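You operate a simulated robot arm through the tools that you are given. There is no shell and no other tool.

You run a simulated robot arm. Do the job below in one go: nothing can be reset, and whatever is moved stays where it is left.

TASK
Dock the loose blue nozzle, then dry the damp sneaker for one hour with the red one.
Fine: the displays tell which is damp; move no nozzle while it blows; red nozzle back in its cup.

The check looks at the end state, three seconds after you hand in, the way a careful person would. Anything else that was tipped, shoved, dropped, spilled or broken makes it a failure.

THE ROBOT
A 7-joint arm with a two-finger parallel gripper, fixed in place. Base frame: the origin is at the foot of the arm, x ahead of it, y to its left, z up; the work surface is at about z = 84. Lengths are in cm, angles in degrees, forces in N, time in s.
Its first joint turns from -132.0 to 132.0 degrees. Payload 3.91 kg.
Tool frame: the origin (TCP) lies between the finger pads and is the grasp point; the fingertips stand 3 cm ahead of it; z points along the fingers, y is the line along which they close. The gripper opens to 11 cm. The fingers are 2 cm wide and 1 cm thick; the gripper's body (4.8 by 11.2 cm) begins 5.5 cm behind the TCP.
Orientation is that of the tool frame in the base frame, as [roll, pitch, yaw] about the fixed x, y, z axes, in that order (R = Rz(yaw) Ry(pitch) Rx(roll)). With the fingers straight down and closing along the base's y, the tool's x points along the base's -x, its y along +y and its z along -z.

THE INTERFACE
- The arm moves only by the tool move_arm. Its argument "increments" is a list of rows, each an object of numbers (a shift or turn left out is 0, a gripper value left out holds the last): "wx", "wy", "wz": the turn, a rotation vector about the tool's x, y, z in degrees; "x", "y", "z": the shift along the tool's x, y, z in cm; "gripper": the finger opening in cm, from 0 to 11. In form: [{"wx": .., "wy": .., "wz": .., "x": .., "y": .., "z": .., "gripper": ..}, ...]. A call has 1 to 20 rows; each row is the pose to reach, as a shift and turn from the pose commanded when the call began, along the tool's axes at that moment. Rows are played at 5 a second. More than 5 cm and 8.6 degrees between two rows, or a gripper value outside its range, and nothing of the call is played. A pose out of reach is approached as far as the arm can. The call stops where the force on the tool passes 40 N (or 10 N more than at its start, if that is more) or the arm is blocked; 0.2 s more then pass. The fingers move at their own pace (about 10.8 cm/s each) and stop on an object; they squeeze with about 22 N. The grip force told is the motor's: it shows also when the fingers shut on nothing. Time passes only in rows, and 0.2 s behind the last, so rows that repeat a pose let the fingers close. It gives the time, the measured TCP pose, the force on the tool (base axes), the opening and the grip force at its end, in the units of the frame above (readings bear some noise), with the torque about the TCP (base axes, N m) and any sound that the robot's microphone picked up.
- Cameras (640 x 400 px; columns grow to the right, rows downward): "scene" is fixed at [4.77, 49.91, 144.96]; the picture's right is [0.45, -0.89, 0.00], its down [-0.67, -0.34, -0.66] and it looks along [0.59, 0.30, -0.75] (base axes); focal length 313 px, centre (320, 200). "wrist" rides on the gripper at [7.2, 1.7, -10.3] in the tool frame; the picture's right is [-0.23, 0.97, 0.00], its down [-0.76, -0.18, -0.62] and it looks along [-0.61, -0.14, 0.78] (tool axes); focal length 222 px, centre (320, 200). There is no depth. A picture from a camera that has moved, and an enlarged one, comes with that camera's place and axes in the base frame and with its lens.
- snapshot(camera): a new picture of that camera. The clock stands still meanwhile.
- enlarge(camera, box): a new picture of the part [left, top, right, bottom] of that camera's present view, enlarged. The clock stands still meanwhile.
- finish_job(): hands the job in; it is judged then, once.

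Places have to be worked out from the pictures, the camera data and where the tool is seen. Open the gripper and draw the arm clear of the work before you hand the job in, unless the task says otherwise.

The tools are called as name(argument=value, ...) on one line, values as JSON. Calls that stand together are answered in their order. move_arm: Moves the arm, as the interface text tells. Its arguments: {"type":"object","properties":{"increments":{"type":"array","items":{"type":"object","properties":{"wx":{"type":"number"},"wy":{"type":"number"},"wz":{"type":"number"},"x":{"type":"number"},"y":{"type":"number"},"z":{"type":"number"},"gripper":{"type":"number"}}}}},"required":["increments"]} The other tools are called the same way: snapshot (camera) takes a picture; enlarge (camera, box) takes an enlarged picture of a part of a camera's view; finish_job () hands the job in.

At the start:

```text
t: 0.0
ee_pos: [54.9, 37.86, 118.31]
tcp_rot: [180.0, 0.0, -179.9]
wrist_force: [1.0, -0.5, 0.5]
wrist_torque: [0.01, -0.01, -0.02]
finger_gap: 11.01
gripper_force: 0.0
```

scene: 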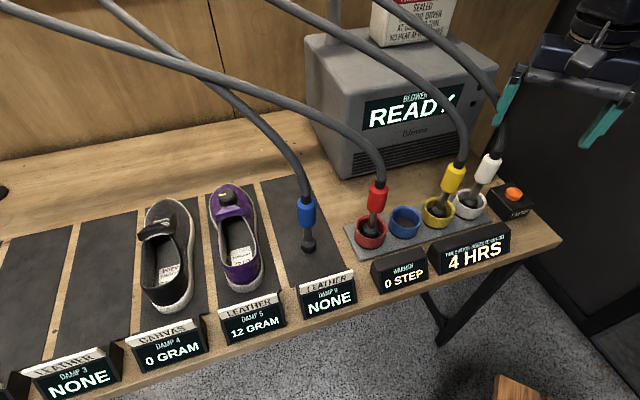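
wrist: 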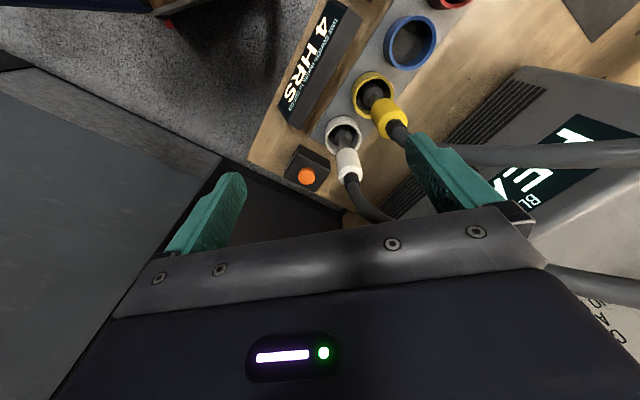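

I start by looking closely at the displays, the cups, the shoes and the signs before moving anything.

enlarge(camera="scene", box=[340, 140, 560, 290])

enlarge(camera="scene", box=[120, 170, 360, 340])

enlarge(camera="scene", box=[300, 0, 500, 160])

enlarge(camera="scene", box=[0, 180, 240, 400])

enlarge(camera="wrist", box=[240, 0, 500, 220])

```text
2.67 times, centred on (450, 215) of scene
camera zoom: at [4.77, 49.91, 144.96], right [0.45, -0.89, 0.0], down [-0.67, -0.34, -0.66], along [0.59, 0.3, -0.75], focal length 836 px, centre (-27, 160)
```

zoom: 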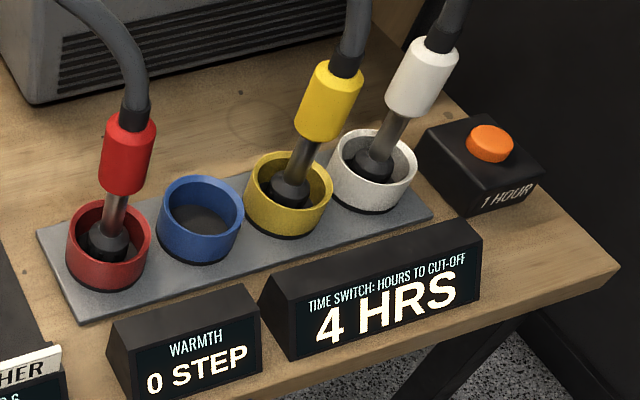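

```text
2.35 times, centred on (240, 255) of scene
camera zoom: at [4.77, 49.91, 144.96], right [0.45, -0.89, 0.0], down [-0.67, -0.34, -0.66], along [0.59, 0.3, -0.75], focal length 737 px, centre (508, 71)
```

zoom: 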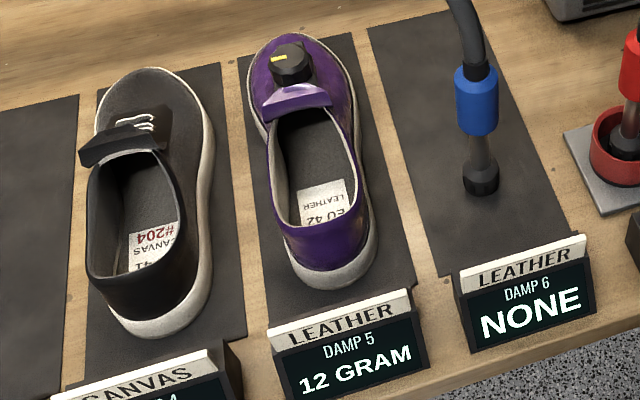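

```text
2.50 times, centred on (400, 80) of scene
camera zoom: at [4.77, 49.91, 144.96], right [0.45, -0.89, 0.0], down [-0.67, -0.34, -0.66], along [0.59, 0.3, -0.75], focal length 783 px, centre (120, 500)
```

zoom: 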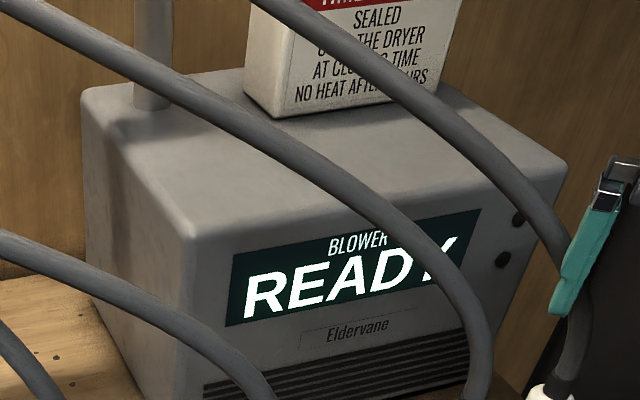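

```text
1.82 times, centred on (120, 290) of scene
camera zoom: at [4.77, 49.91, 144.96], right [0.45, -0.89, 0.0], down [-0.67, -0.34, -0.66], along [0.59, 0.3, -0.75], focal length 570 px, centre (684, 36)
```

zoom: 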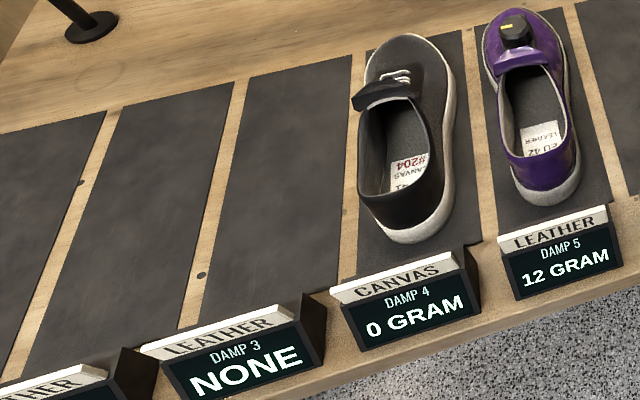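

```text
1.82 times, centred on (370, 110) of wrist
camera zoom: at [47.57, 39.55, 128.57], right [0.23, 0.97, 0.0], down [0.76, -0.18, 0.62], along [0.61, -0.14, -0.78], focal length 404 px, centre (229, 364)
```

zoom: 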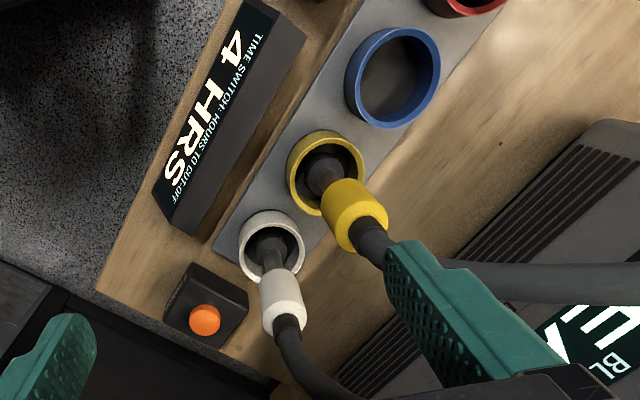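

The purple leather shoe on place 5 shows 12 GRAM while the canvas one shows 0. I look closer at the sign on the blower, at the dark object on the purple shoe's toe, and at the far left.

enlarge(camera="scene", box=[360, 0, 470, 60])

enlarge(camera="scene", box=[195, 170, 275, 220])

enlarge(camera="scene", box=[0, 330, 110, 400])

enlarge(camera="scene", box=[340, 170, 440, 260])

enlarge(camera="scene", box=[270, 160, 350, 260])

enlarge(camera="wrist", box=[120, 0, 320, 100])

```text
5.82 times, centred on (415, 30) of scene
camera zoom: at [4.77, 49.91, 144.96], right [0.45, -0.89, 0.0], down [-0.67, -0.34, -0.66], along [0.59, 0.3, -0.75], focal length 1823 px, centre (-233, 1189)
```

zoom: 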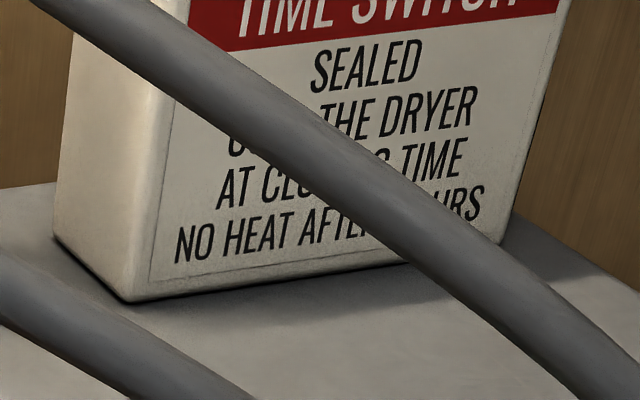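

```text
8.00 times, centred on (235, 195) of scene
camera zoom: at [4.77, 49.91, 144.96], right [0.45, -0.89, 0.0], down [-0.67, -0.34, -0.66], along [0.59, 0.3, -0.75], focal length 2507 px, centre (1000, 240)
```

zoom: 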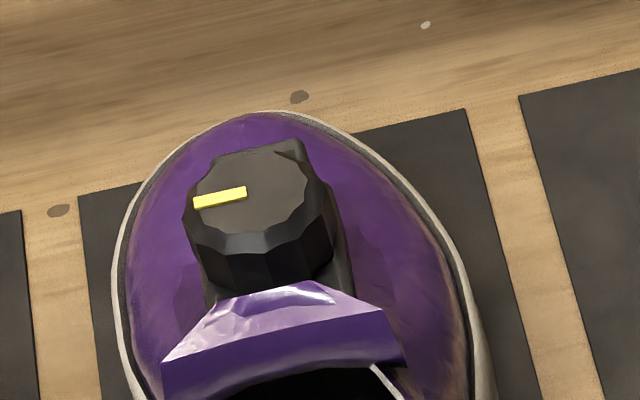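

```text
5.71 times, centred on (55, 365) of scene
camera zoom: at [4.77, 49.91, 144.96], right [0.45, -0.89, 0.0], down [-0.67, -0.34, -0.66], along [0.59, 0.3, -0.75], focal length 1791 px, centre (1834, -743)
```

zoom: 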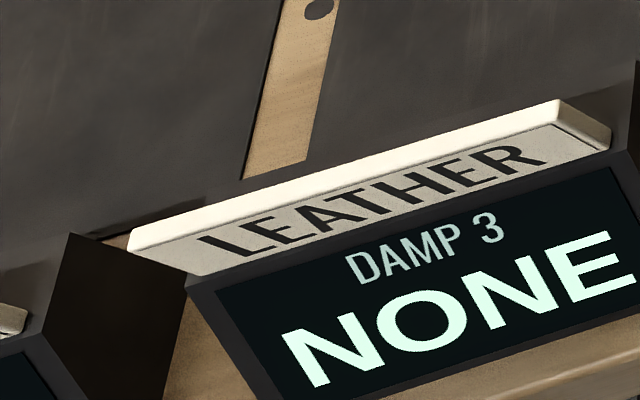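

```text
4.44 times, centred on (390, 215) of scene
camera zoom: at [4.77, 49.91, 144.96], right [0.45, -0.89, 0.0], down [-0.67, -0.34, -0.66], along [0.59, 0.3, -0.75], focal length 1393 px, centre (9, 133)
```

zoom: 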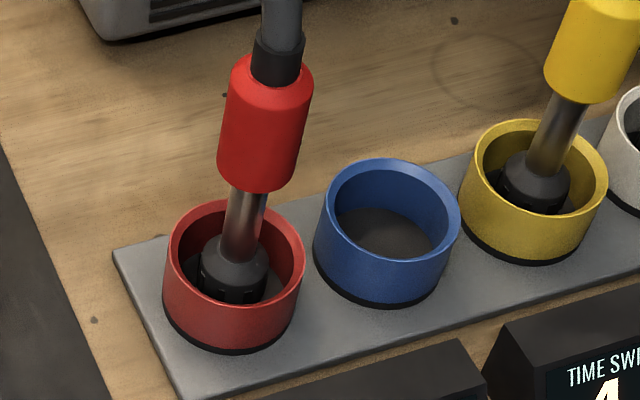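

```text
4.00 times, centred on (310, 210) of scene
camera zoom: at [4.77, 49.91, 144.96], right [0.45, -0.89, 0.0], down [-0.67, -0.34, -0.66], along [0.59, 0.3, -0.75], focal length 1254 px, centre (360, 160)
```

zoom: 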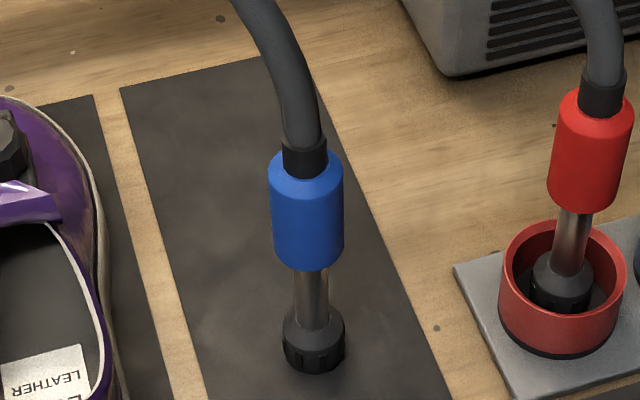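

```text
3.20 times, centred on (220, 50) of wrist
camera zoom: at [47.57, 39.55, 128.57], right [0.23, 0.97, 0.0], down [0.76, -0.18, 0.62], along [0.61, -0.14, -0.78], focal length 711 px, centre (640, 680)
```

zoom: 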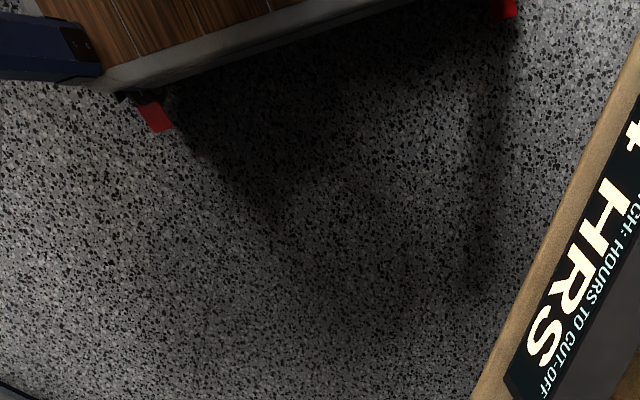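

Only place 5 (purple leather, 12 gram) is damp. I estimate the blue nozzle at about (38, 70), the red cup at (46.6, 58), the blue cup at (53, 52), the yellow cup at (60, 45.5) and the button at (71, 32). First I back the arm away from the hoses and turn it to face the bench squarely.

move_arm(increments=[{"x": 2.8, "y": 0, "wz": -7.5}, {"x": 5.6, "y": 0.5, "wz": -15}, {"x": 8.4, "y": 1, "wz": -22.5}, {"x": 11.2, "y": 2, "wz": -30}, {"x": 14, "y": 3, "wz": -37.5}, {"x": 16.8, "y": 4, "wz": -45}])

snapshot(camera="wrist")

snapshot(camera="scene")

```text
t: 1.4
ee_pos: [38.05, 41.7, 118.24]
tcp_rot: [179.9, 0.0, -135.0]
wrist_force: [0.8, -0.8, -0.4]
wrist_torque: [0.03, 0.03, -0.01]
finger_gap: 11.0
gripper_force: 0.0
```

```text
taken
camera wrist: at [31.73, 37.82, 128.55], right [-0.53, 0.85, 0.0], down [0.66, 0.41, 0.62], along [0.53, 0.33, -0.78], focal length 222 px, centre (320, 200)
```

wrist: 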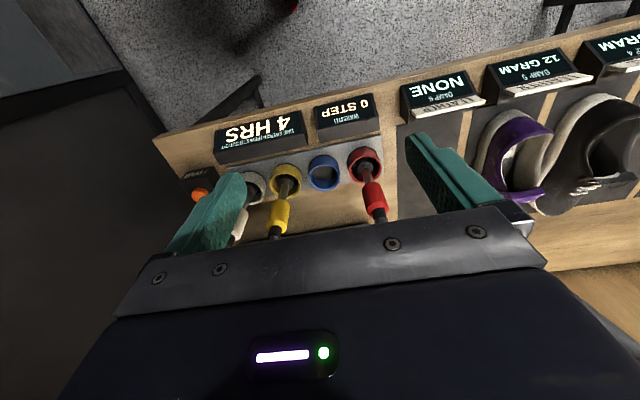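

```text
taken
```

scene: 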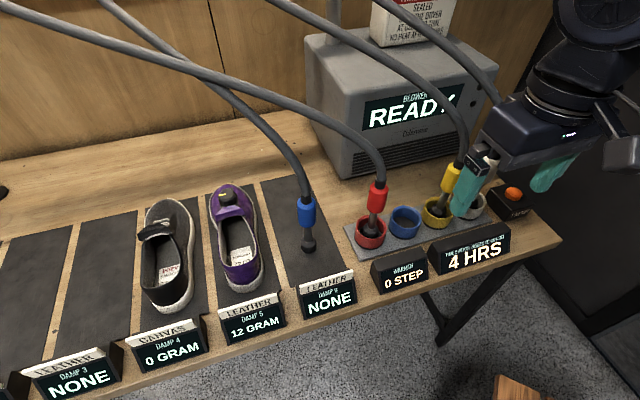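

The wrist view confirms the red cup at about (46.5, 58) and the blue cup at about (52.5, 51.5). I now tilt the tool to a 35° dip from horizontal, facing the bench, and move in front of the blue nozzle but well back from it.

move_arm(increments=[{"x": -0.7, "y": 2.8, "z": 1, "wy": -7.86}, {"x": -1.4, "y": 5.6, "z": 2, "wy": -15.71}, {"x": -2.1, "y": 8.4, "z": 3, "wy": -23.57}, {"x": -2.8, "y": 11.2, "z": 4, "wy": -31.43}, {"x": -3.5, "y": 14, "z": 5, "wy": -39.29}, {"x": -4.2, "y": 16.8, "z": 6, "wy": -47.14}, {"x": -4.9, "y": 19.6, "z": 7, "wy": -55}])

snapshot(camera="wrist")

snapshot(camera="scene")

```text
t: 3.0
ee_pos: [27.67, 59.15, 111.2]
tcp_rot: [179.9, 55.1, -135.1]
wrist_force: [-0.1, -0.5, 0.6]
wrist_torque: [0.01, 0.04, 0.03]
finger_gap: 10.98
gripper_force: 0.1
```

```text
taken
camera wrist: at [17.47, 51.45, 111.22], right [-0.6, 0.78, 0.19], down [0.07, -0.18, 0.98], along [0.8, 0.6, 0.05], focal length 222 px, centre (320, 200)
```

wrist: 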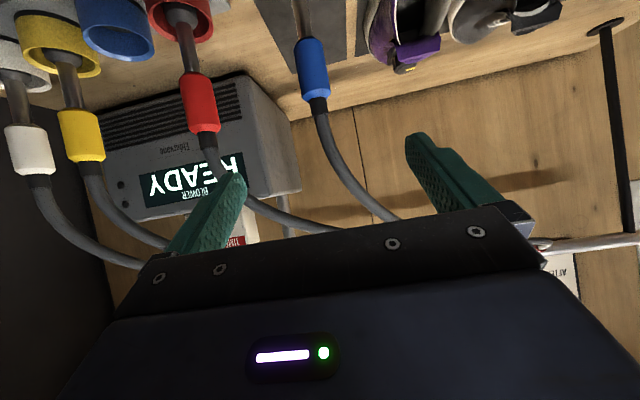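

```text
taken
```

scene: 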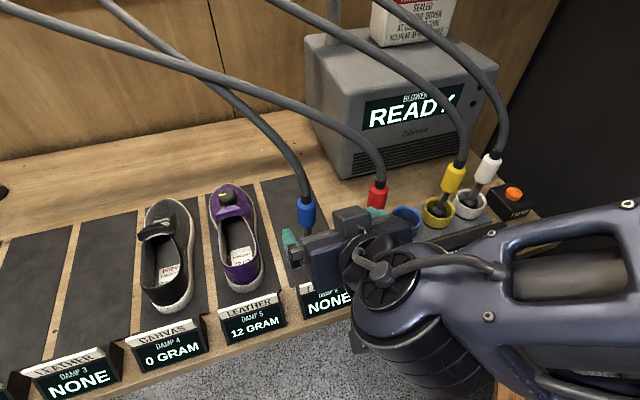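

Both cameras put the blue collar's middle at (38.4, 69.9, 97) and red's at (47.9, 58.7, 97.7); the tool is already aligned sideways with blue. I go down and forward partway, fingers open to 8 cm.

move_arm(increments=[{"x": 2.43, "z": 2.92, "gripper": 8}, {"x": 4.86, "z": 5.85, "gripper": 8}, {"x": 7.29, "z": 8.77, "gripper": 8}, {"x": 6.4, "z": 11, "gripper": 8}, {"x": 5.6, "z": 13.3, "gripper": 8}, {"x": 4.74, "z": 15.54, "gripper": 8}])

snapshot(camera="wrist")

snapshot(camera="scene")

```text
t: 4.4
ee_pos: [34.78, 66.35, 98.51]
tcp_rot: [179.9, 55.0, -135.0]
wrist_force: [-0.5, -0.1, -0.4]
wrist_torque: [-0.02, -0.02, -0.02]
finger_gap: 8.0
gripper_force: 0.0
```

```text
taken
camera wrist: at [24.62, 58.63, 98.39], right [-0.6, 0.78, 0.19], down [0.07, -0.18, 0.98], along [0.8, 0.6, 0.05], focal length 222 px, centre (320, 200)
```

wrist: 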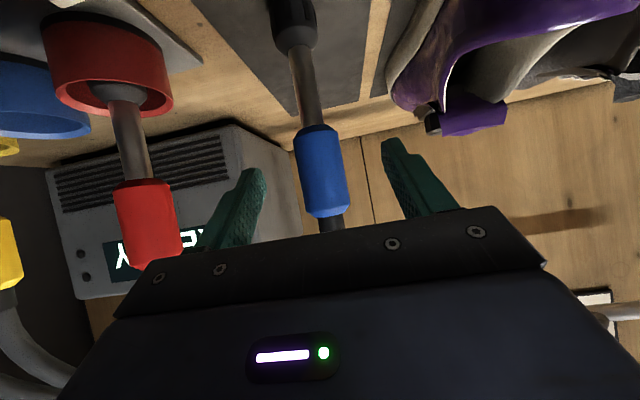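

```text
taken
```

scene: 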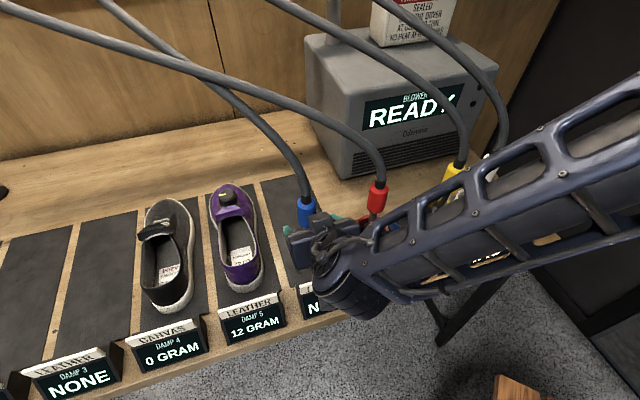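

The blue collar sits centred between the fingers. I move forward the last 5 cm and close on it.

move_arm(increments=[{"x": -1.37, "z": 2.2, "gripper": 8}, {"x": -2.74, "z": 4.43, "gripper": 8}, {"x": -2.74, "z": 4.43, "gripper": 8}, {"x": -2.74, "z": 4.43, "gripper": 2}, {"x": -2.74, "z": 4.43, "gripper": 2}, {"x": -2.74, "z": 4.43, "gripper": 2}])

snapshot(camera="wrist")

snapshot(camera="scene")

```text
t: 5.8
ee_pos: [38.5, 69.93, 98.18]
tcp_rot: [180.0, 55.1, -135.0]
wrist_force: [1.4, -0.9, -0.2]
wrist_torque: [-0.06, -0.15, 0.02]
finger_gap: 3.53
gripper_force: 22.2
```

```text
taken
camera wrist: at [28.32, 62.27, 98.12], right [-0.6, 0.78, 0.19], down [0.07, -0.18, 0.98], along [0.8, 0.6, 0.05], focal length 222 px, centre (320, 200)
```

wrist: 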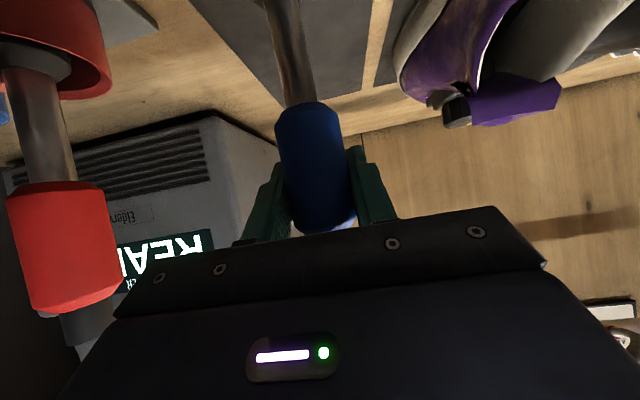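

```text
taken
```

scene: 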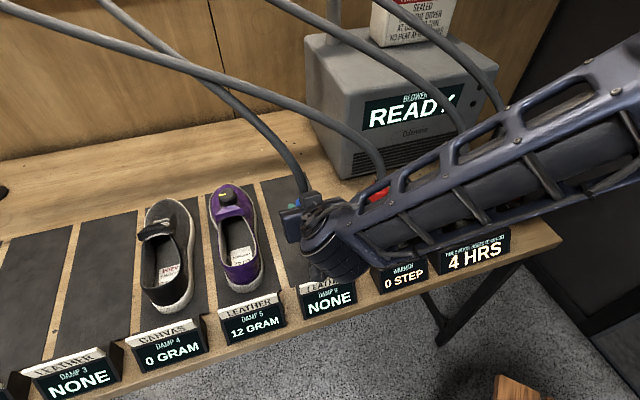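

Blue is gripped (3.5 cm across). I lift it straight up 10 cm and check forces and pictures.

move_arm(increments=[{"x": -0.82, "z": -0.57}, {"x": -2.46, "z": -1.72}, {"x": -4.1, "z": -2.87}, {"x": -6.14, "z": -4.3}, {"x": -8.19, "z": -5.74}, {"x": -8.19, "z": -5.74}])

snapshot(camera="wrist")

snapshot(camera="scene")

```text
t: 7.2
ee_pos: [38.39, 69.79, 108.12]
tcp_rot: [179.9, 55.0, -135.0]
wrist_force: [-0.6, 0.3, -2.3]
wrist_torque: [-0.01, 0.01, 0.03]
finger_gap: 3.48
gripper_force: 22.1
```

```text
taken
camera wrist: at [28.27, 62.1, 108.16], right [-0.6, 0.78, 0.19], down [0.07, -0.18, 0.98], along [0.8, 0.6, 0.05], focal length 222 px, centre (320, 200)
```

wrist: 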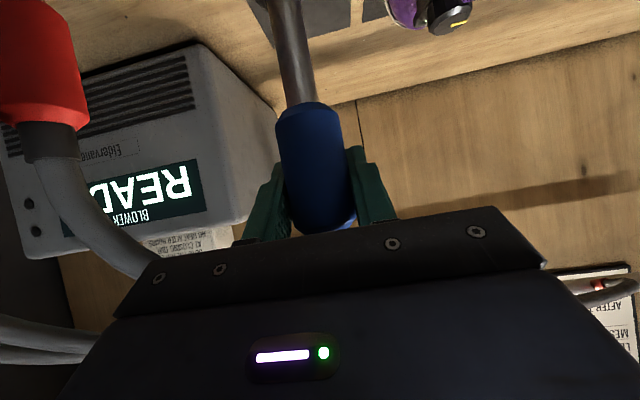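

```text
taken
```

scene: 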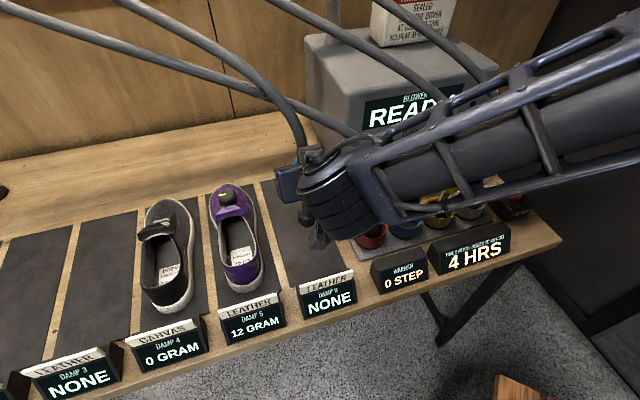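

The force shows just the nozzle's weight, and the hoses don't tangle. There is another notice on the wall at the edge of the wrist view, so I read it before going on.

enlarge(camera="wrist", box=[540, 240, 640, 380])

enlarge(camera="wrist", box=[60, 150, 260, 275])

```text
2.86 times, centred on (590, 310) of wrist
camera zoom: at [28.27, 62.1, 108.16], right [-0.6, 0.78, 0.19], down [0.07, -0.18, 0.98], along [0.8, 0.6, 0.05], focal length 635 px, centre (-451, -114)
```

zoom: 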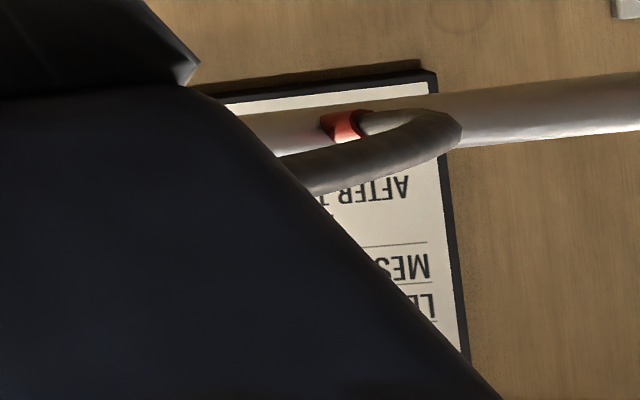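

```text
3.20 times, centred on (160, 212) of wrist
camera zoom: at [28.27, 62.1, 108.16], right [-0.6, 0.78, 0.19], down [0.07, -0.18, 0.98], along [0.8, 0.6, 0.05], focal length 711 px, centre (832, 160)
```

zoom: 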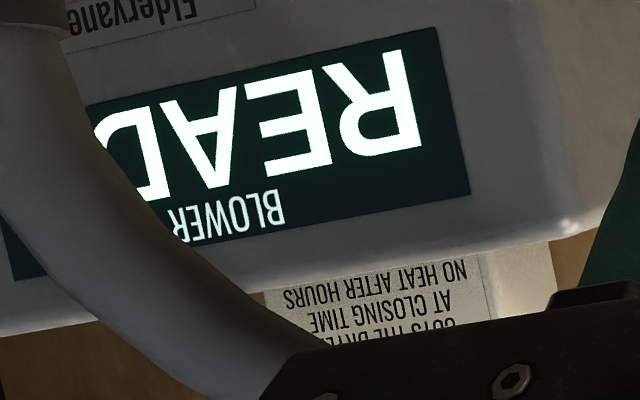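

The wall notice seems to list rules per material (LEATHER, MESH…); I'll read it after blue is docked. Now I draw blue back 10.5 cm and carry it past the front of the red nozzle to line up with the blue cup at about (52.9, 52.1).

move_arm(increments=[{"x": 2, "z": -2.87}, {"x": 4, "z": -5.73}, {"x": 6.03, "z": -8.6}, {"x": 6.03, "z": -8.6, "y": -3.8}, {"x": 6.03, "z": -8.6, "y": -7.6}, {"x": 6.03, "z": -8.6, "y": -11.4}, {"x": 6.03, "z": -8.6, "y": -15.2}, {"x": 6.03, "z": -8.6, "y": -19}, {"x": 6.03, "z": -8.6, "y": -22.8}, {"x": 6.03, "z": -8.6, "y": -22.8}])

snapshot(camera="wrist")

snapshot(camera="scene")

```text
t: 9.4
ee_pos: [47.17, 46.31, 108.0]
tcp_rot: [180.0, 54.9, -134.9]
wrist_force: [0.0, -0.3, -2.3]
wrist_torque: [0.0, 0.01, -0.02]
finger_gap: 3.52
gripper_force: 22.3
```

```text
taken
camera wrist: at [36.94, 38.51, 108.06], right [-0.6, 0.78, 0.19], down [0.07, -0.18, 0.98], along [0.8, 0.6, 0.05], focal length 222 px, centre (320, 200)
```

wrist: 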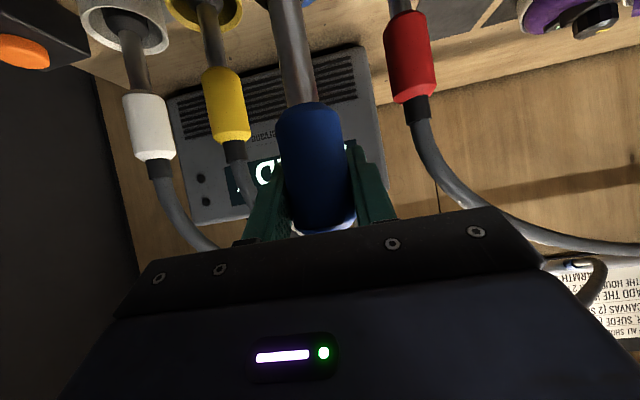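

```text
taken
```

scene: 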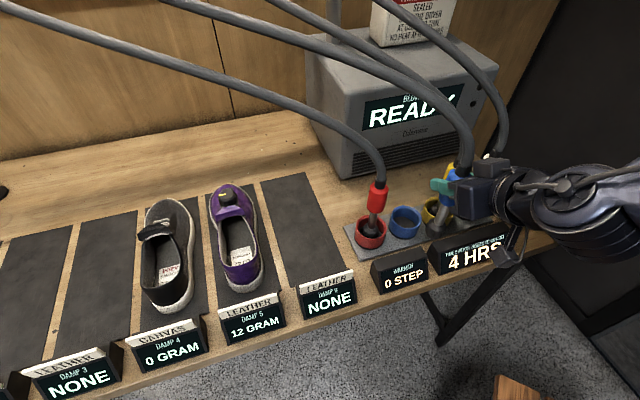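

More of the notice is visible now; I enlarge it.

enlarge(camera="wrist", box=[540, 250, 640, 350])

```text
4.00 times, centred on (590, 300) of wrist
camera zoom: at [36.94, 38.51, 108.06], right [-0.6, 0.78, 0.19], down [0.07, -0.18, 0.98], along [0.8, 0.6, 0.05], focal length 888 px, centre (-760, -200)
```

zoom: 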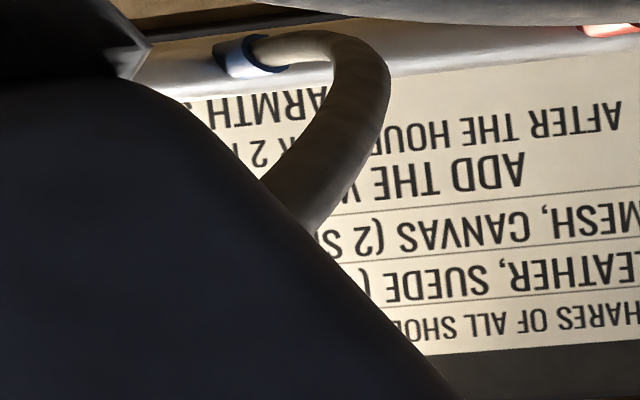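

The notice lists materials and an "after the hour" rule; I'll read it in full after docking. I move blue forward 8.15 cm to stand above its cup.

move_arm(increments=[{"x": -1.56, "z": 2.22}, {"x": -3.12, "z": 4.45}, {"x": -4.68, "z": 6.67}, {"x": -4.68, "z": 6.67}])

snapshot(camera="scene")

enlarge(camera="scene", box=[340, 140, 500, 260])

snapshot(camera="wrist")

```text
t: 10.4
ee_pos: [53.01, 52.05, 108.18]
tcp_rot: [180.0, 55.1, -135.0]
wrist_force: [-0.3, 0.1, -1.4]
wrist_torque: [0.03, 0.02, -0.01]
finger_gap: 3.49
gripper_force: 22.2
```

```text
taken
```

scene: 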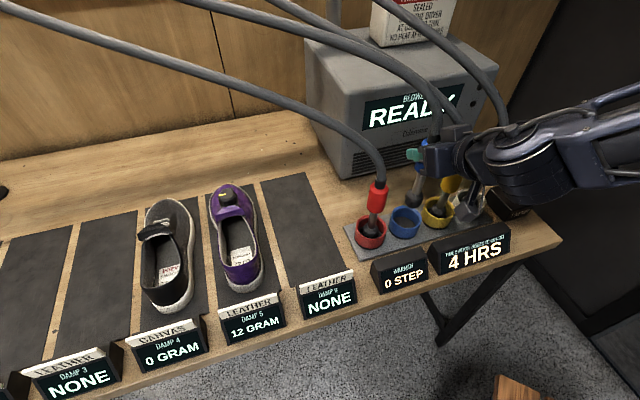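

```text
3.33 times, centred on (420, 200) of scene
camera zoom: at [4.77, 49.91, 144.96], right [0.45, -0.89, 0.0], down [-0.67, -0.34, -0.66], along [0.59, 0.3, -0.75], focal length 1045 px, centre (-13, 200)
```

zoom: 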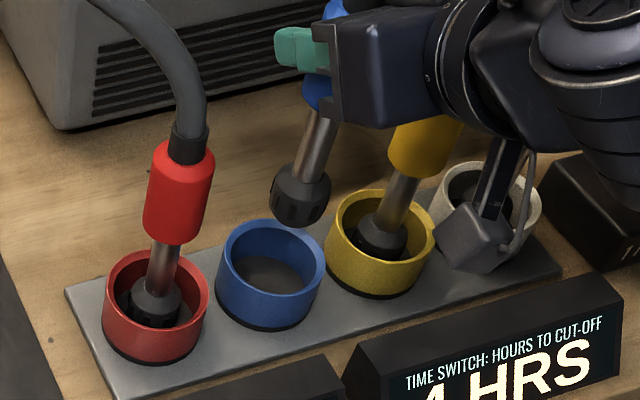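

```text
taken
camera wrist: at [42.76, 44.39, 108.07], right [-0.6, 0.78, 0.19], down [0.07, -0.18, 0.98], along [0.8, 0.6, 0.05], focal length 222 px, centre (320, 200)
```

wrist: 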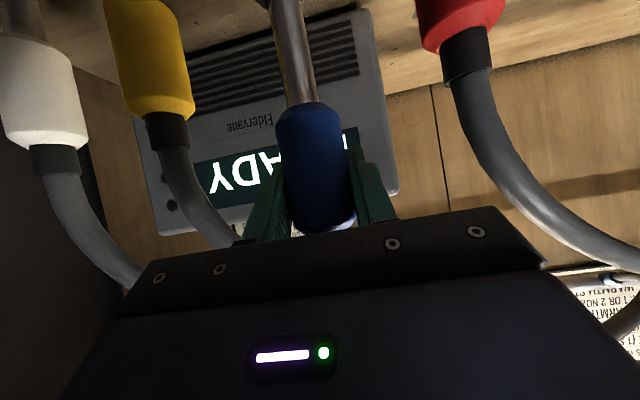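

Blue's tip works out at about (52.8, 51.9), right above its cup. I lower it 8.8 cm.

move_arm(increments=[{"x": 1.64, "z": 1.15}, {"x": 3.28, "z": 2.3}, {"x": 4.91, "z": 3.44}, {"x": 6.14, "z": 4.3}, {"x": 6.8, "z": 4.76}, {"x": 7.2, "z": 5.05}, {"x": 7.2, "z": 5.05}])

enlarge(camera="scene", box=[340, 140, 500, 260])

```text
t: 12.0
ee_pos: [52.95, 52.17, 99.57]
tcp_rot: [-179.9, 55.1, -134.9]
wrist_force: [3.1, -3.7, 25.8]
wrist_torque: [-0.22, -0.37, 0.0]
finger_gap: 3.5
gripper_force: 21.9
```

```text
3.33 times, centred on (420, 200) of scene
camera zoom: at [4.77, 49.91, 144.96], right [0.45, -0.89, 0.0], down [-0.67, -0.34, -0.66], along [0.59, 0.3, -0.75], focal length 1045 px, centre (-13, 200)
```

zoom: 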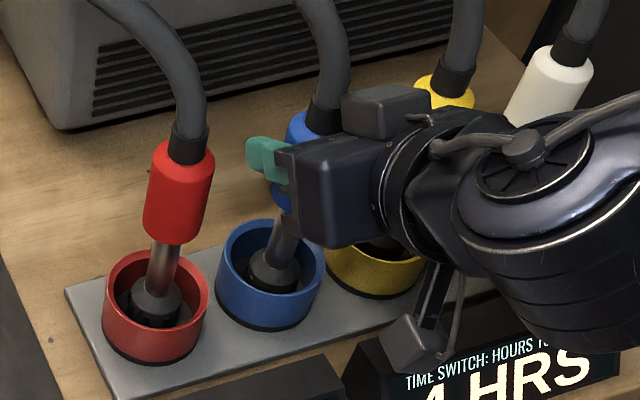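

The tip is inside the cup and resting on its floor (25 N upward). I ease up 0.3 cm and open the fingers to 6 cm.

move_arm(increments=[{"x": -0.2, "z": -0.14}, {"x": -0.2, "z": -0.14}, {"x": -0.2, "z": -0.14, "gripper": 6}, {"x": -0.2, "z": -0.14, "gripper": 6}, {"x": -0.2, "z": -0.14, "gripper": 6}])

enlarge(camera="scene", box=[340, 140, 500, 260])

snapshot(camera="wrist")

```text
t: 13.2
ee_pos: [52.81, 52.13, 99.58]
tcp_rot: [179.9, 55.1, -135.0]
wrist_force: [-0.3, 1.0, 0.0]
wrist_torque: [-0.02, 0.0, 0.0]
finger_gap: 5.98
gripper_force: 0.0
```

```text
3.33 times, centred on (420, 200) of scene
camera zoom: at [4.77, 49.91, 144.96], right [0.45, -0.89, 0.0], down [-0.67, -0.34, -0.66], along [0.59, 0.3, -0.75], focal length 1045 px, centre (-13, 200)
```

zoom: 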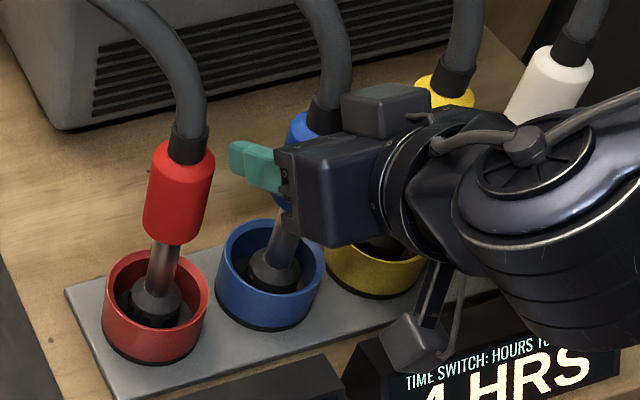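

```text
taken
camera wrist: at [42.74, 44.42, 99.55], right [-0.6, 0.78, 0.19], down [0.07, -0.18, 0.98], along [0.8, 0.6, 0.05], focal length 222 px, centre (320, 200)
```

wrist: 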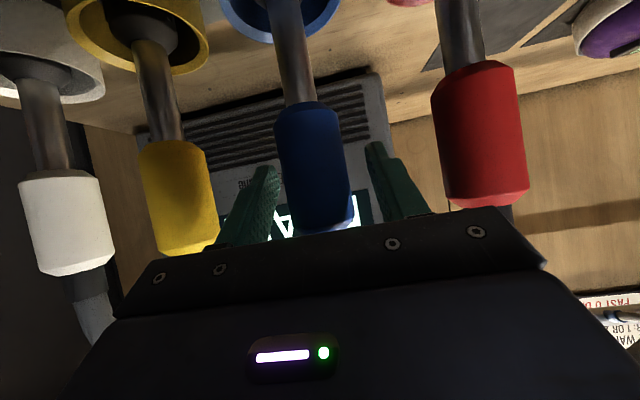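

Blue is released and stands in its cup. I draw straight back, then rise, to get free for a look at the wall notice, which I place at about (31, 146, 150).

move_arm(increments=[{"x": 1.43, "z": -2.05}, {"x": 2.87, "z": -4.1}, {"x": 4.3, "z": -6.15}, {"x": 5.74, "z": -8.19}, {"x": 7.18, "z": -10.24}, {"x": 3.9, "z": -12.5}, {"x": 0.6, "z": -14.8}, {"x": -2.7, "z": -17.1}, {"x": -6, "z": -19.4}, {"x": -6, "z": -19.4}])

snapshot(camera="scene")

snapshot(camera="wrist")

```text
t: 15.4
ee_pos: [44.18, 43.5, 115.68]
tcp_rot: [-180.0, 55.0, -135.0]
wrist_force: [-0.7, -0.6, 0.6]
wrist_torque: [-0.02, 0.01, 0.03]
finger_gap: 6.0
gripper_force: 0.0
```

```text
taken
```

scene: 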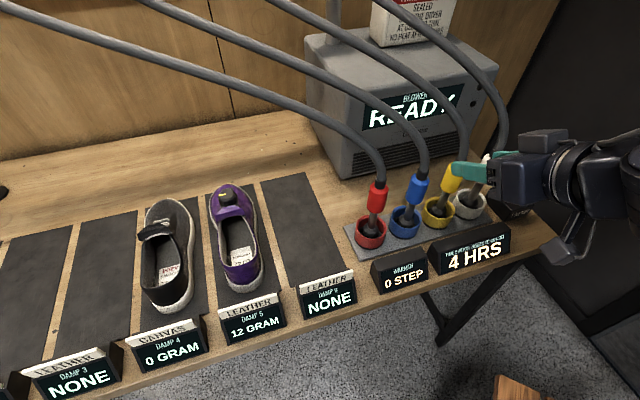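

```text
taken
camera wrist: at [33.97, 35.73, 115.67], right [-0.6, 0.78, 0.19], down [0.07, -0.18, 0.98], along [0.8, 0.6, 0.05], focal length 222 px, centre (320, 200)
```

wrist: 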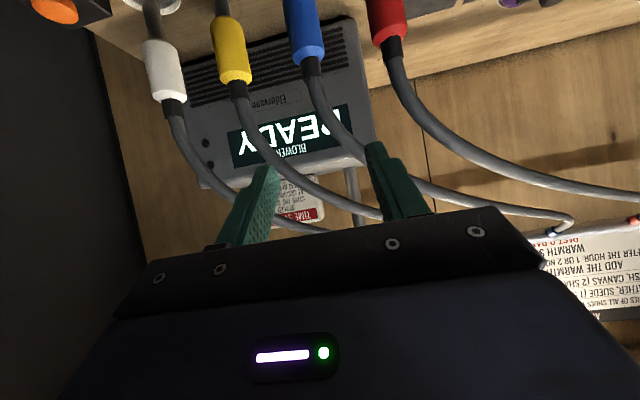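

All four nozzles are docked. I yaw the tool 35° to the left and raise it, to bring the notice into clear view.

move_arm(increments=[{"wx": -5.73, "wz": -4.02, "x": -1.6, "z": -1.1}, {"wx": -11.47, "wz": -8.04, "x": -3.2, "z": -2.2}, {"wx": -17.2, "wz": -12.05, "x": -4.8, "z": -3.3}, {"wx": -22.93, "wz": -16.07, "x": -6.4, "z": -4.4}, {"wx": -28.67, "wz": -20.09, "x": -8, "z": -5.5}, {"wx": -28.67, "wz": -20.09, "x": -8, "z": -5.5}])

snapshot(camera="wrist")

```text
t: 16.8
ee_pos: [44.13, 43.44, 125.49]
tcp_rot: [-180.0, 55.0, -99.9]
wrist_force: [-0.7, 0.2, -0.3]
wrist_torque: [0.01, -0.01, 0.0]
finger_gap: 6.0
gripper_force: 0.1
```

```text
taken
camera wrist: at [40.27, 31.27, 125.39], right [-0.94, 0.3, 0.19], down [0.16, -0.1, 0.98], along [0.31, 0.95, 0.05], focal length 222 px, centre (320, 200)
```

wrist: 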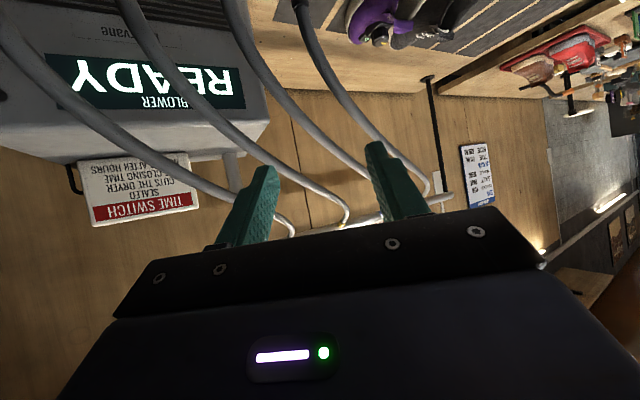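

The notice is now just hidden behind the gripper. I tilt the tool up 27° more.

move_arm(increments=[{"wy": -8}, {"wy": -16}, {"wy": -24}, {"wy": -27}, {"wy": -27}])

snapshot(camera="wrist")

```text
t: 18.0
ee_pos: [44.13, 43.36, 125.53]
tcp_rot: [180.0, 82.0, -100.2]
wrist_force: [0.8, -0.2, 0.7]
wrist_torque: [0.01, 0.01, 0.0]
finger_gap: 5.98
gripper_force: 0.0
```

```text
taken
camera wrist: at [40.48, 32.61, 119.6], right [-0.95, 0.2, 0.23], down [0.09, -0.53, 0.84], along [0.29, 0.82, 0.49], focal length 222 px, centre (320, 200)
```

wrist: 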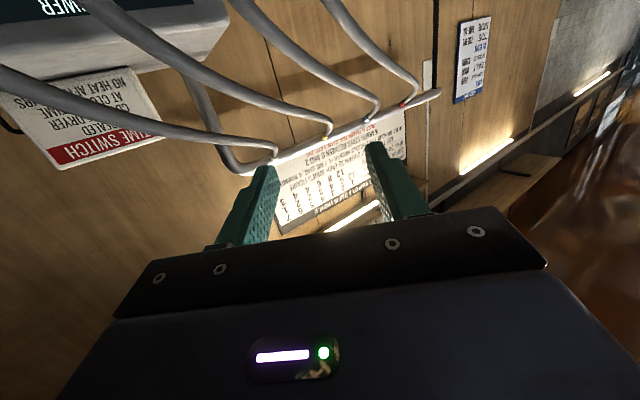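

enlarge(camera="wrist", box=[260, 100, 420, 240])

enlarge(camera="wrist", box=[435, 10, 515, 115])

enlarge(camera="wrist", box=[270, 110, 350, 180])

enlarge(camera="wrist", box=[340, 100, 420, 170])

```text
2.86 times, centred on (340, 170) of wrist
camera zoom: at [40.48, 32.61, 119.6], right [-0.95, 0.2, 0.23], down [0.09, -0.53, 0.84], along [0.29, 0.82, 0.49], focal length 635 px, centre (263, 286)
```

zoom: 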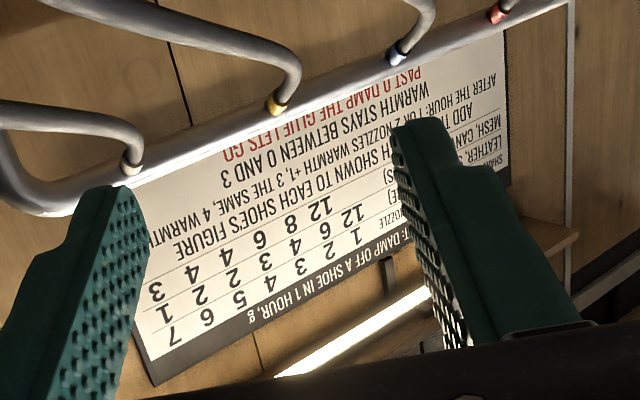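

```text
3.81 times, centred on (475, 62) of wrist
camera zoom: at [40.48, 32.61, 119.6], right [-0.95, 0.2, 0.23], down [0.09, -0.53, 0.84], along [0.29, 0.82, 0.49], focal length 846 px, centre (-270, 724)
```

zoom: 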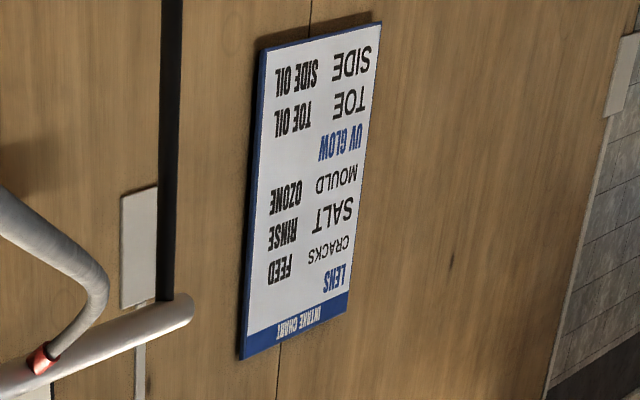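

```text
5.71 times, centred on (310, 145) of wrist
camera zoom: at [40.48, 32.61, 119.6], right [-0.95, 0.2, 0.23], down [0.09, -0.53, 0.84], along [0.29, 0.82, 0.49], focal length 1269 px, centre (377, 514)
```

zoom: 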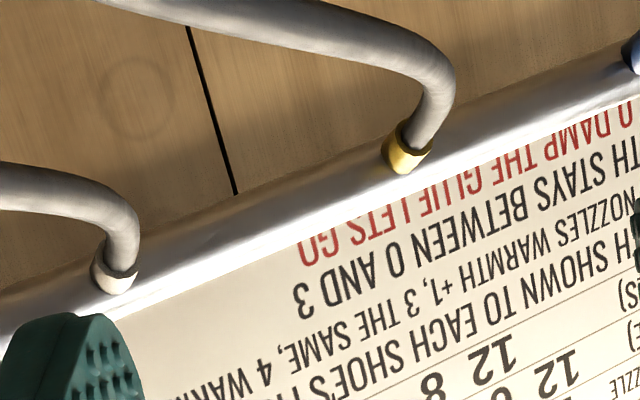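

```text
5.71 times, centred on (380, 135) of wrist
camera zoom: at [40.48, 32.61, 119.6], right [-0.95, 0.2, 0.23], down [0.09, -0.53, 0.84], along [0.29, 0.82, 0.49], focal length 1269 px, centre (-23, 571)
```

zoom: 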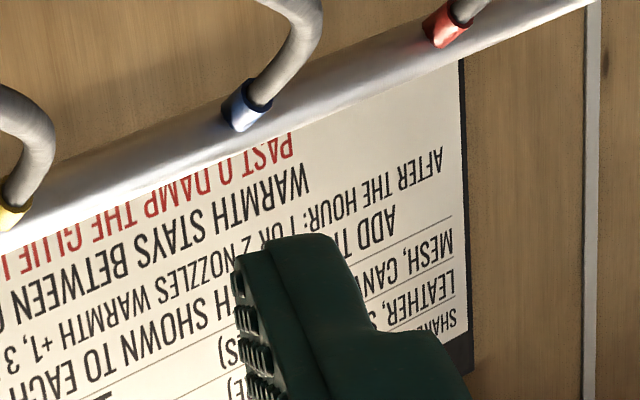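

The chart says one nozzle on one leather shoe takes off 12 g in one hour plus the warmth shown (0), so exactly one press with only red in the shoe brings 12 g to 0. I undo the tilt and yaw, then move in front of the red nozzle.

move_arm(increments=[{"wy": 8}, {"wy": 16}, {"wy": 24}, {"wy": 27}, {"wy": 27}])

move_arm(increments=[{"wx": 5.73, "wz": 4.02}, {"wx": 11.47, "wz": 8.04}, {"wx": 17.2, "wz": 12.05}, {"wx": 22.93, "wz": 16.07}, {"wx": 28.67, "wz": 20.09}, {"wx": 28.67, "wz": 20.09}])

```text
t: 19.2
ee_pos: [44.1, 43.42, 125.3]
tcp_rot: [180.0, 55.0, -99.9]
wrist_force: [-0.5, -0.1, -0.4]
wrist_torque: [0.0, -0.02, 0.0]
finger_gap: 5.98
gripper_force: 0.1
```

```text
t: 20.6
ee_pos: [44.12, 43.54, 125.34]
tcp_rot: [180.0, 55.0, -135.0]
wrist_force: [0.3, 0.5, -0.1]
wrist_torque: [0.0, -0.02, 0.0]
finger_gap: 6.0
gripper_force: 0.0
```

Orientation is restored. I descend to grasp height in front of red (about 9 cm short of it), with fingers at 7 cm.

move_arm(increments=[{"x": 0, "y": 4, "z": 0, "gripper": 7}, {"x": 0, "y": 8.1, "z": 0, "gripper": 7}, {"x": 3.9, "y": 8.1, "z": 2.9}, {"x": 7.8, "y": 8.1, "z": 5.8}, {"x": 11.7, "y": 8.1, "z": 8.7}, {"x": 15.6, "y": 8.1, "z": 12}, {"x": 18, "y": 8.1, "z": 15}, {"x": 19.5, "y": 8.1, "z": 17.4}, {"x": 19.5, "y": 8.1, "z": 17.4}])

snapshot(camera="wrist")

snapshot(camera="scene")

```text
refused: row 6 steps farther than a row can; nothing moved
```

```text
taken
camera wrist: at [33.99, 35.66, 125.32], right [-0.6, 0.78, 0.19], down [0.07, -0.18, 0.98], along [0.8, 0.6, 0.05], focal length 222 px, centre (320, 200)
```

wrist: 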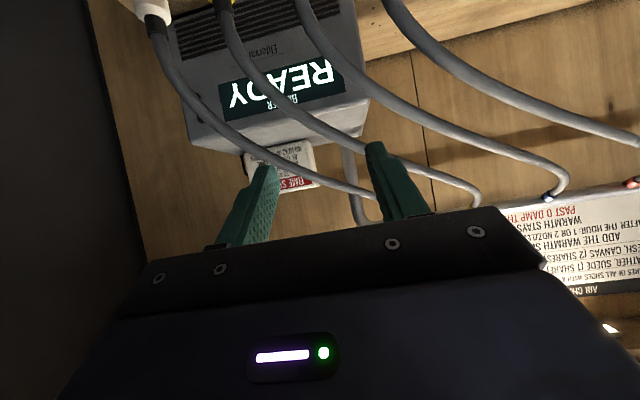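

```text
taken
```

scene: 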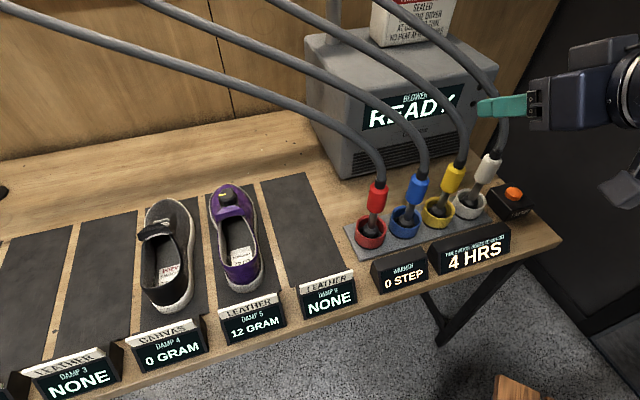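

One step was too long; the chart text now visible confirms "leather, suede (1 share)". I repeat the move with smaller steps.

move_arm(increments=[{"x": 0, "y": 4, "z": 0, "gripper": 7}, {"x": 0, "y": 8.1, "z": 0, "gripper": 7}, {"x": 3.5, "y": 8.1, "z": 2.6}, {"x": 7, "y": 8.1, "z": 5.2}, {"x": 10.5, "y": 8.1, "z": 7.8}, {"x": 13.6, "y": 8.1, "z": 10.6}, {"x": 16, "y": 8.1, "z": 13}, {"x": 18, "y": 8.1, "z": 15.4}, {"x": 19.5, "y": 8.1, "z": 17.4}, {"x": 19.5, "y": 8.1, "z": 17.4}])

snapshot(camera="wrist")

snapshot(camera="scene")

```text
t: 22.8
ee_pos: [40.7, 51.32, 99.4]
tcp_rot: [-180.0, 55.1, -135.0]
wrist_force: [0.2, 0.4, 0.5]
wrist_torque: [0.02, 0.0, -0.02]
finger_gap: 7.03
gripper_force: 0.2
```

```text
taken
camera wrist: at [30.44, 43.56, 99.38], right [-0.6, 0.78, 0.19], down [0.07, -0.18, 0.98], along [0.8, 0.6, 0.05], focal length 222 px, centre (320, 200)
```

wrist: 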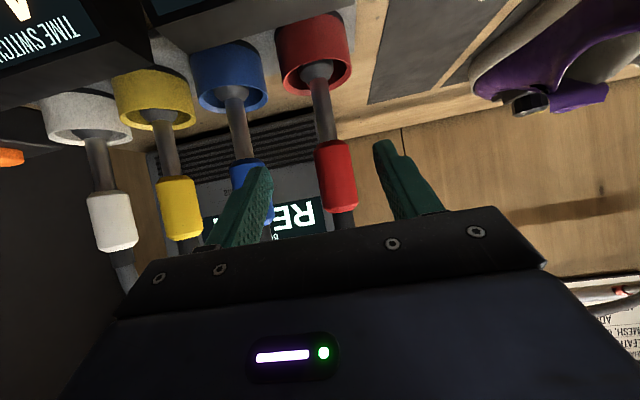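

```text
taken
```

scene: 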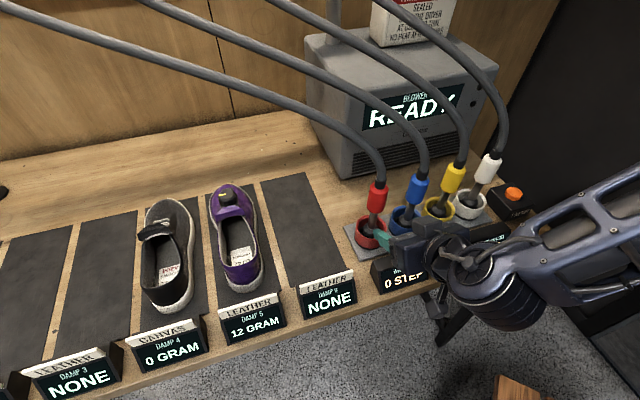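

Red's collar works out at sideways 8.1, outward 75, height 98, so I shift 0.6 cm left, advance 9.9 cm and grip.

move_arm(increments=[{"y": 0.6, "gripper": 6.4}, {"y": 0.6, "x": -1.3, "z": 2.1}, {"y": 0.6, "x": -2.6, "z": 4.2}, {"y": 0.6, "x": -3.9, "z": 6.3}, {"y": 0.6, "x": -5.19, "z": 8.45}, {"y": 0.6, "x": -5.19, "z": 8.45}])

snapshot(camera="wrist")

enlarge(camera="scene", box=[320, 150, 480, 270])

```text
t: 24.2
ee_pos: [47.15, 58.58, 98.85]
tcp_rot: [180.0, 55.0, -134.9]
wrist_force: [0.4, -0.9, 0.7]
wrist_torque: [-0.01, 0.01, 0.0]
finger_gap: 6.41
gripper_force: 0.1
```

```text
taken
camera wrist: at [36.98, 51.01, 98.72], right [-0.6, 0.78, 0.19], down [0.07, -0.18, 0.98], along [0.8, 0.6, 0.05], focal length 222 px, centre (320, 200)
```

wrist: 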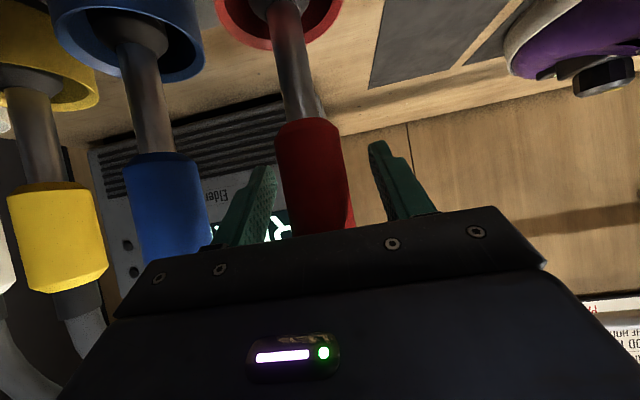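

```text
3.33 times, centred on (400, 210) of scene
camera zoom: at [4.77, 49.91, 144.96], right [0.45, -0.89, 0.0], down [-0.67, -0.34, -0.66], along [0.59, 0.3, -0.75], focal length 1045 px, centre (53, 167)
```

zoom: 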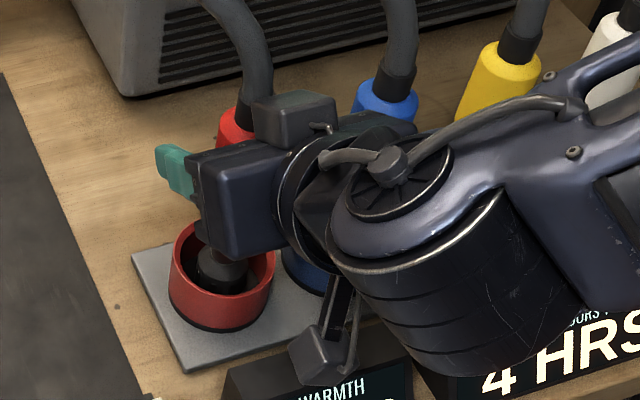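

Red's collar lies between the pads just as blue's did. I close the fingers.

move_arm(increments=[{"gripper": 2}, {"gripper": 2}, {"gripper": 2}, {"gripper": 2}])

```text
t: 25.2
ee_pos: [47.16, 58.63, 98.69]
tcp_rot: [-180.0, 54.8, -134.9]
wrist_force: [1.3, -1.9, 0.4]
wrist_torque: [-0.14, -0.19, -0.01]
finger_gap: 3.5
gripper_force: 22.5
```

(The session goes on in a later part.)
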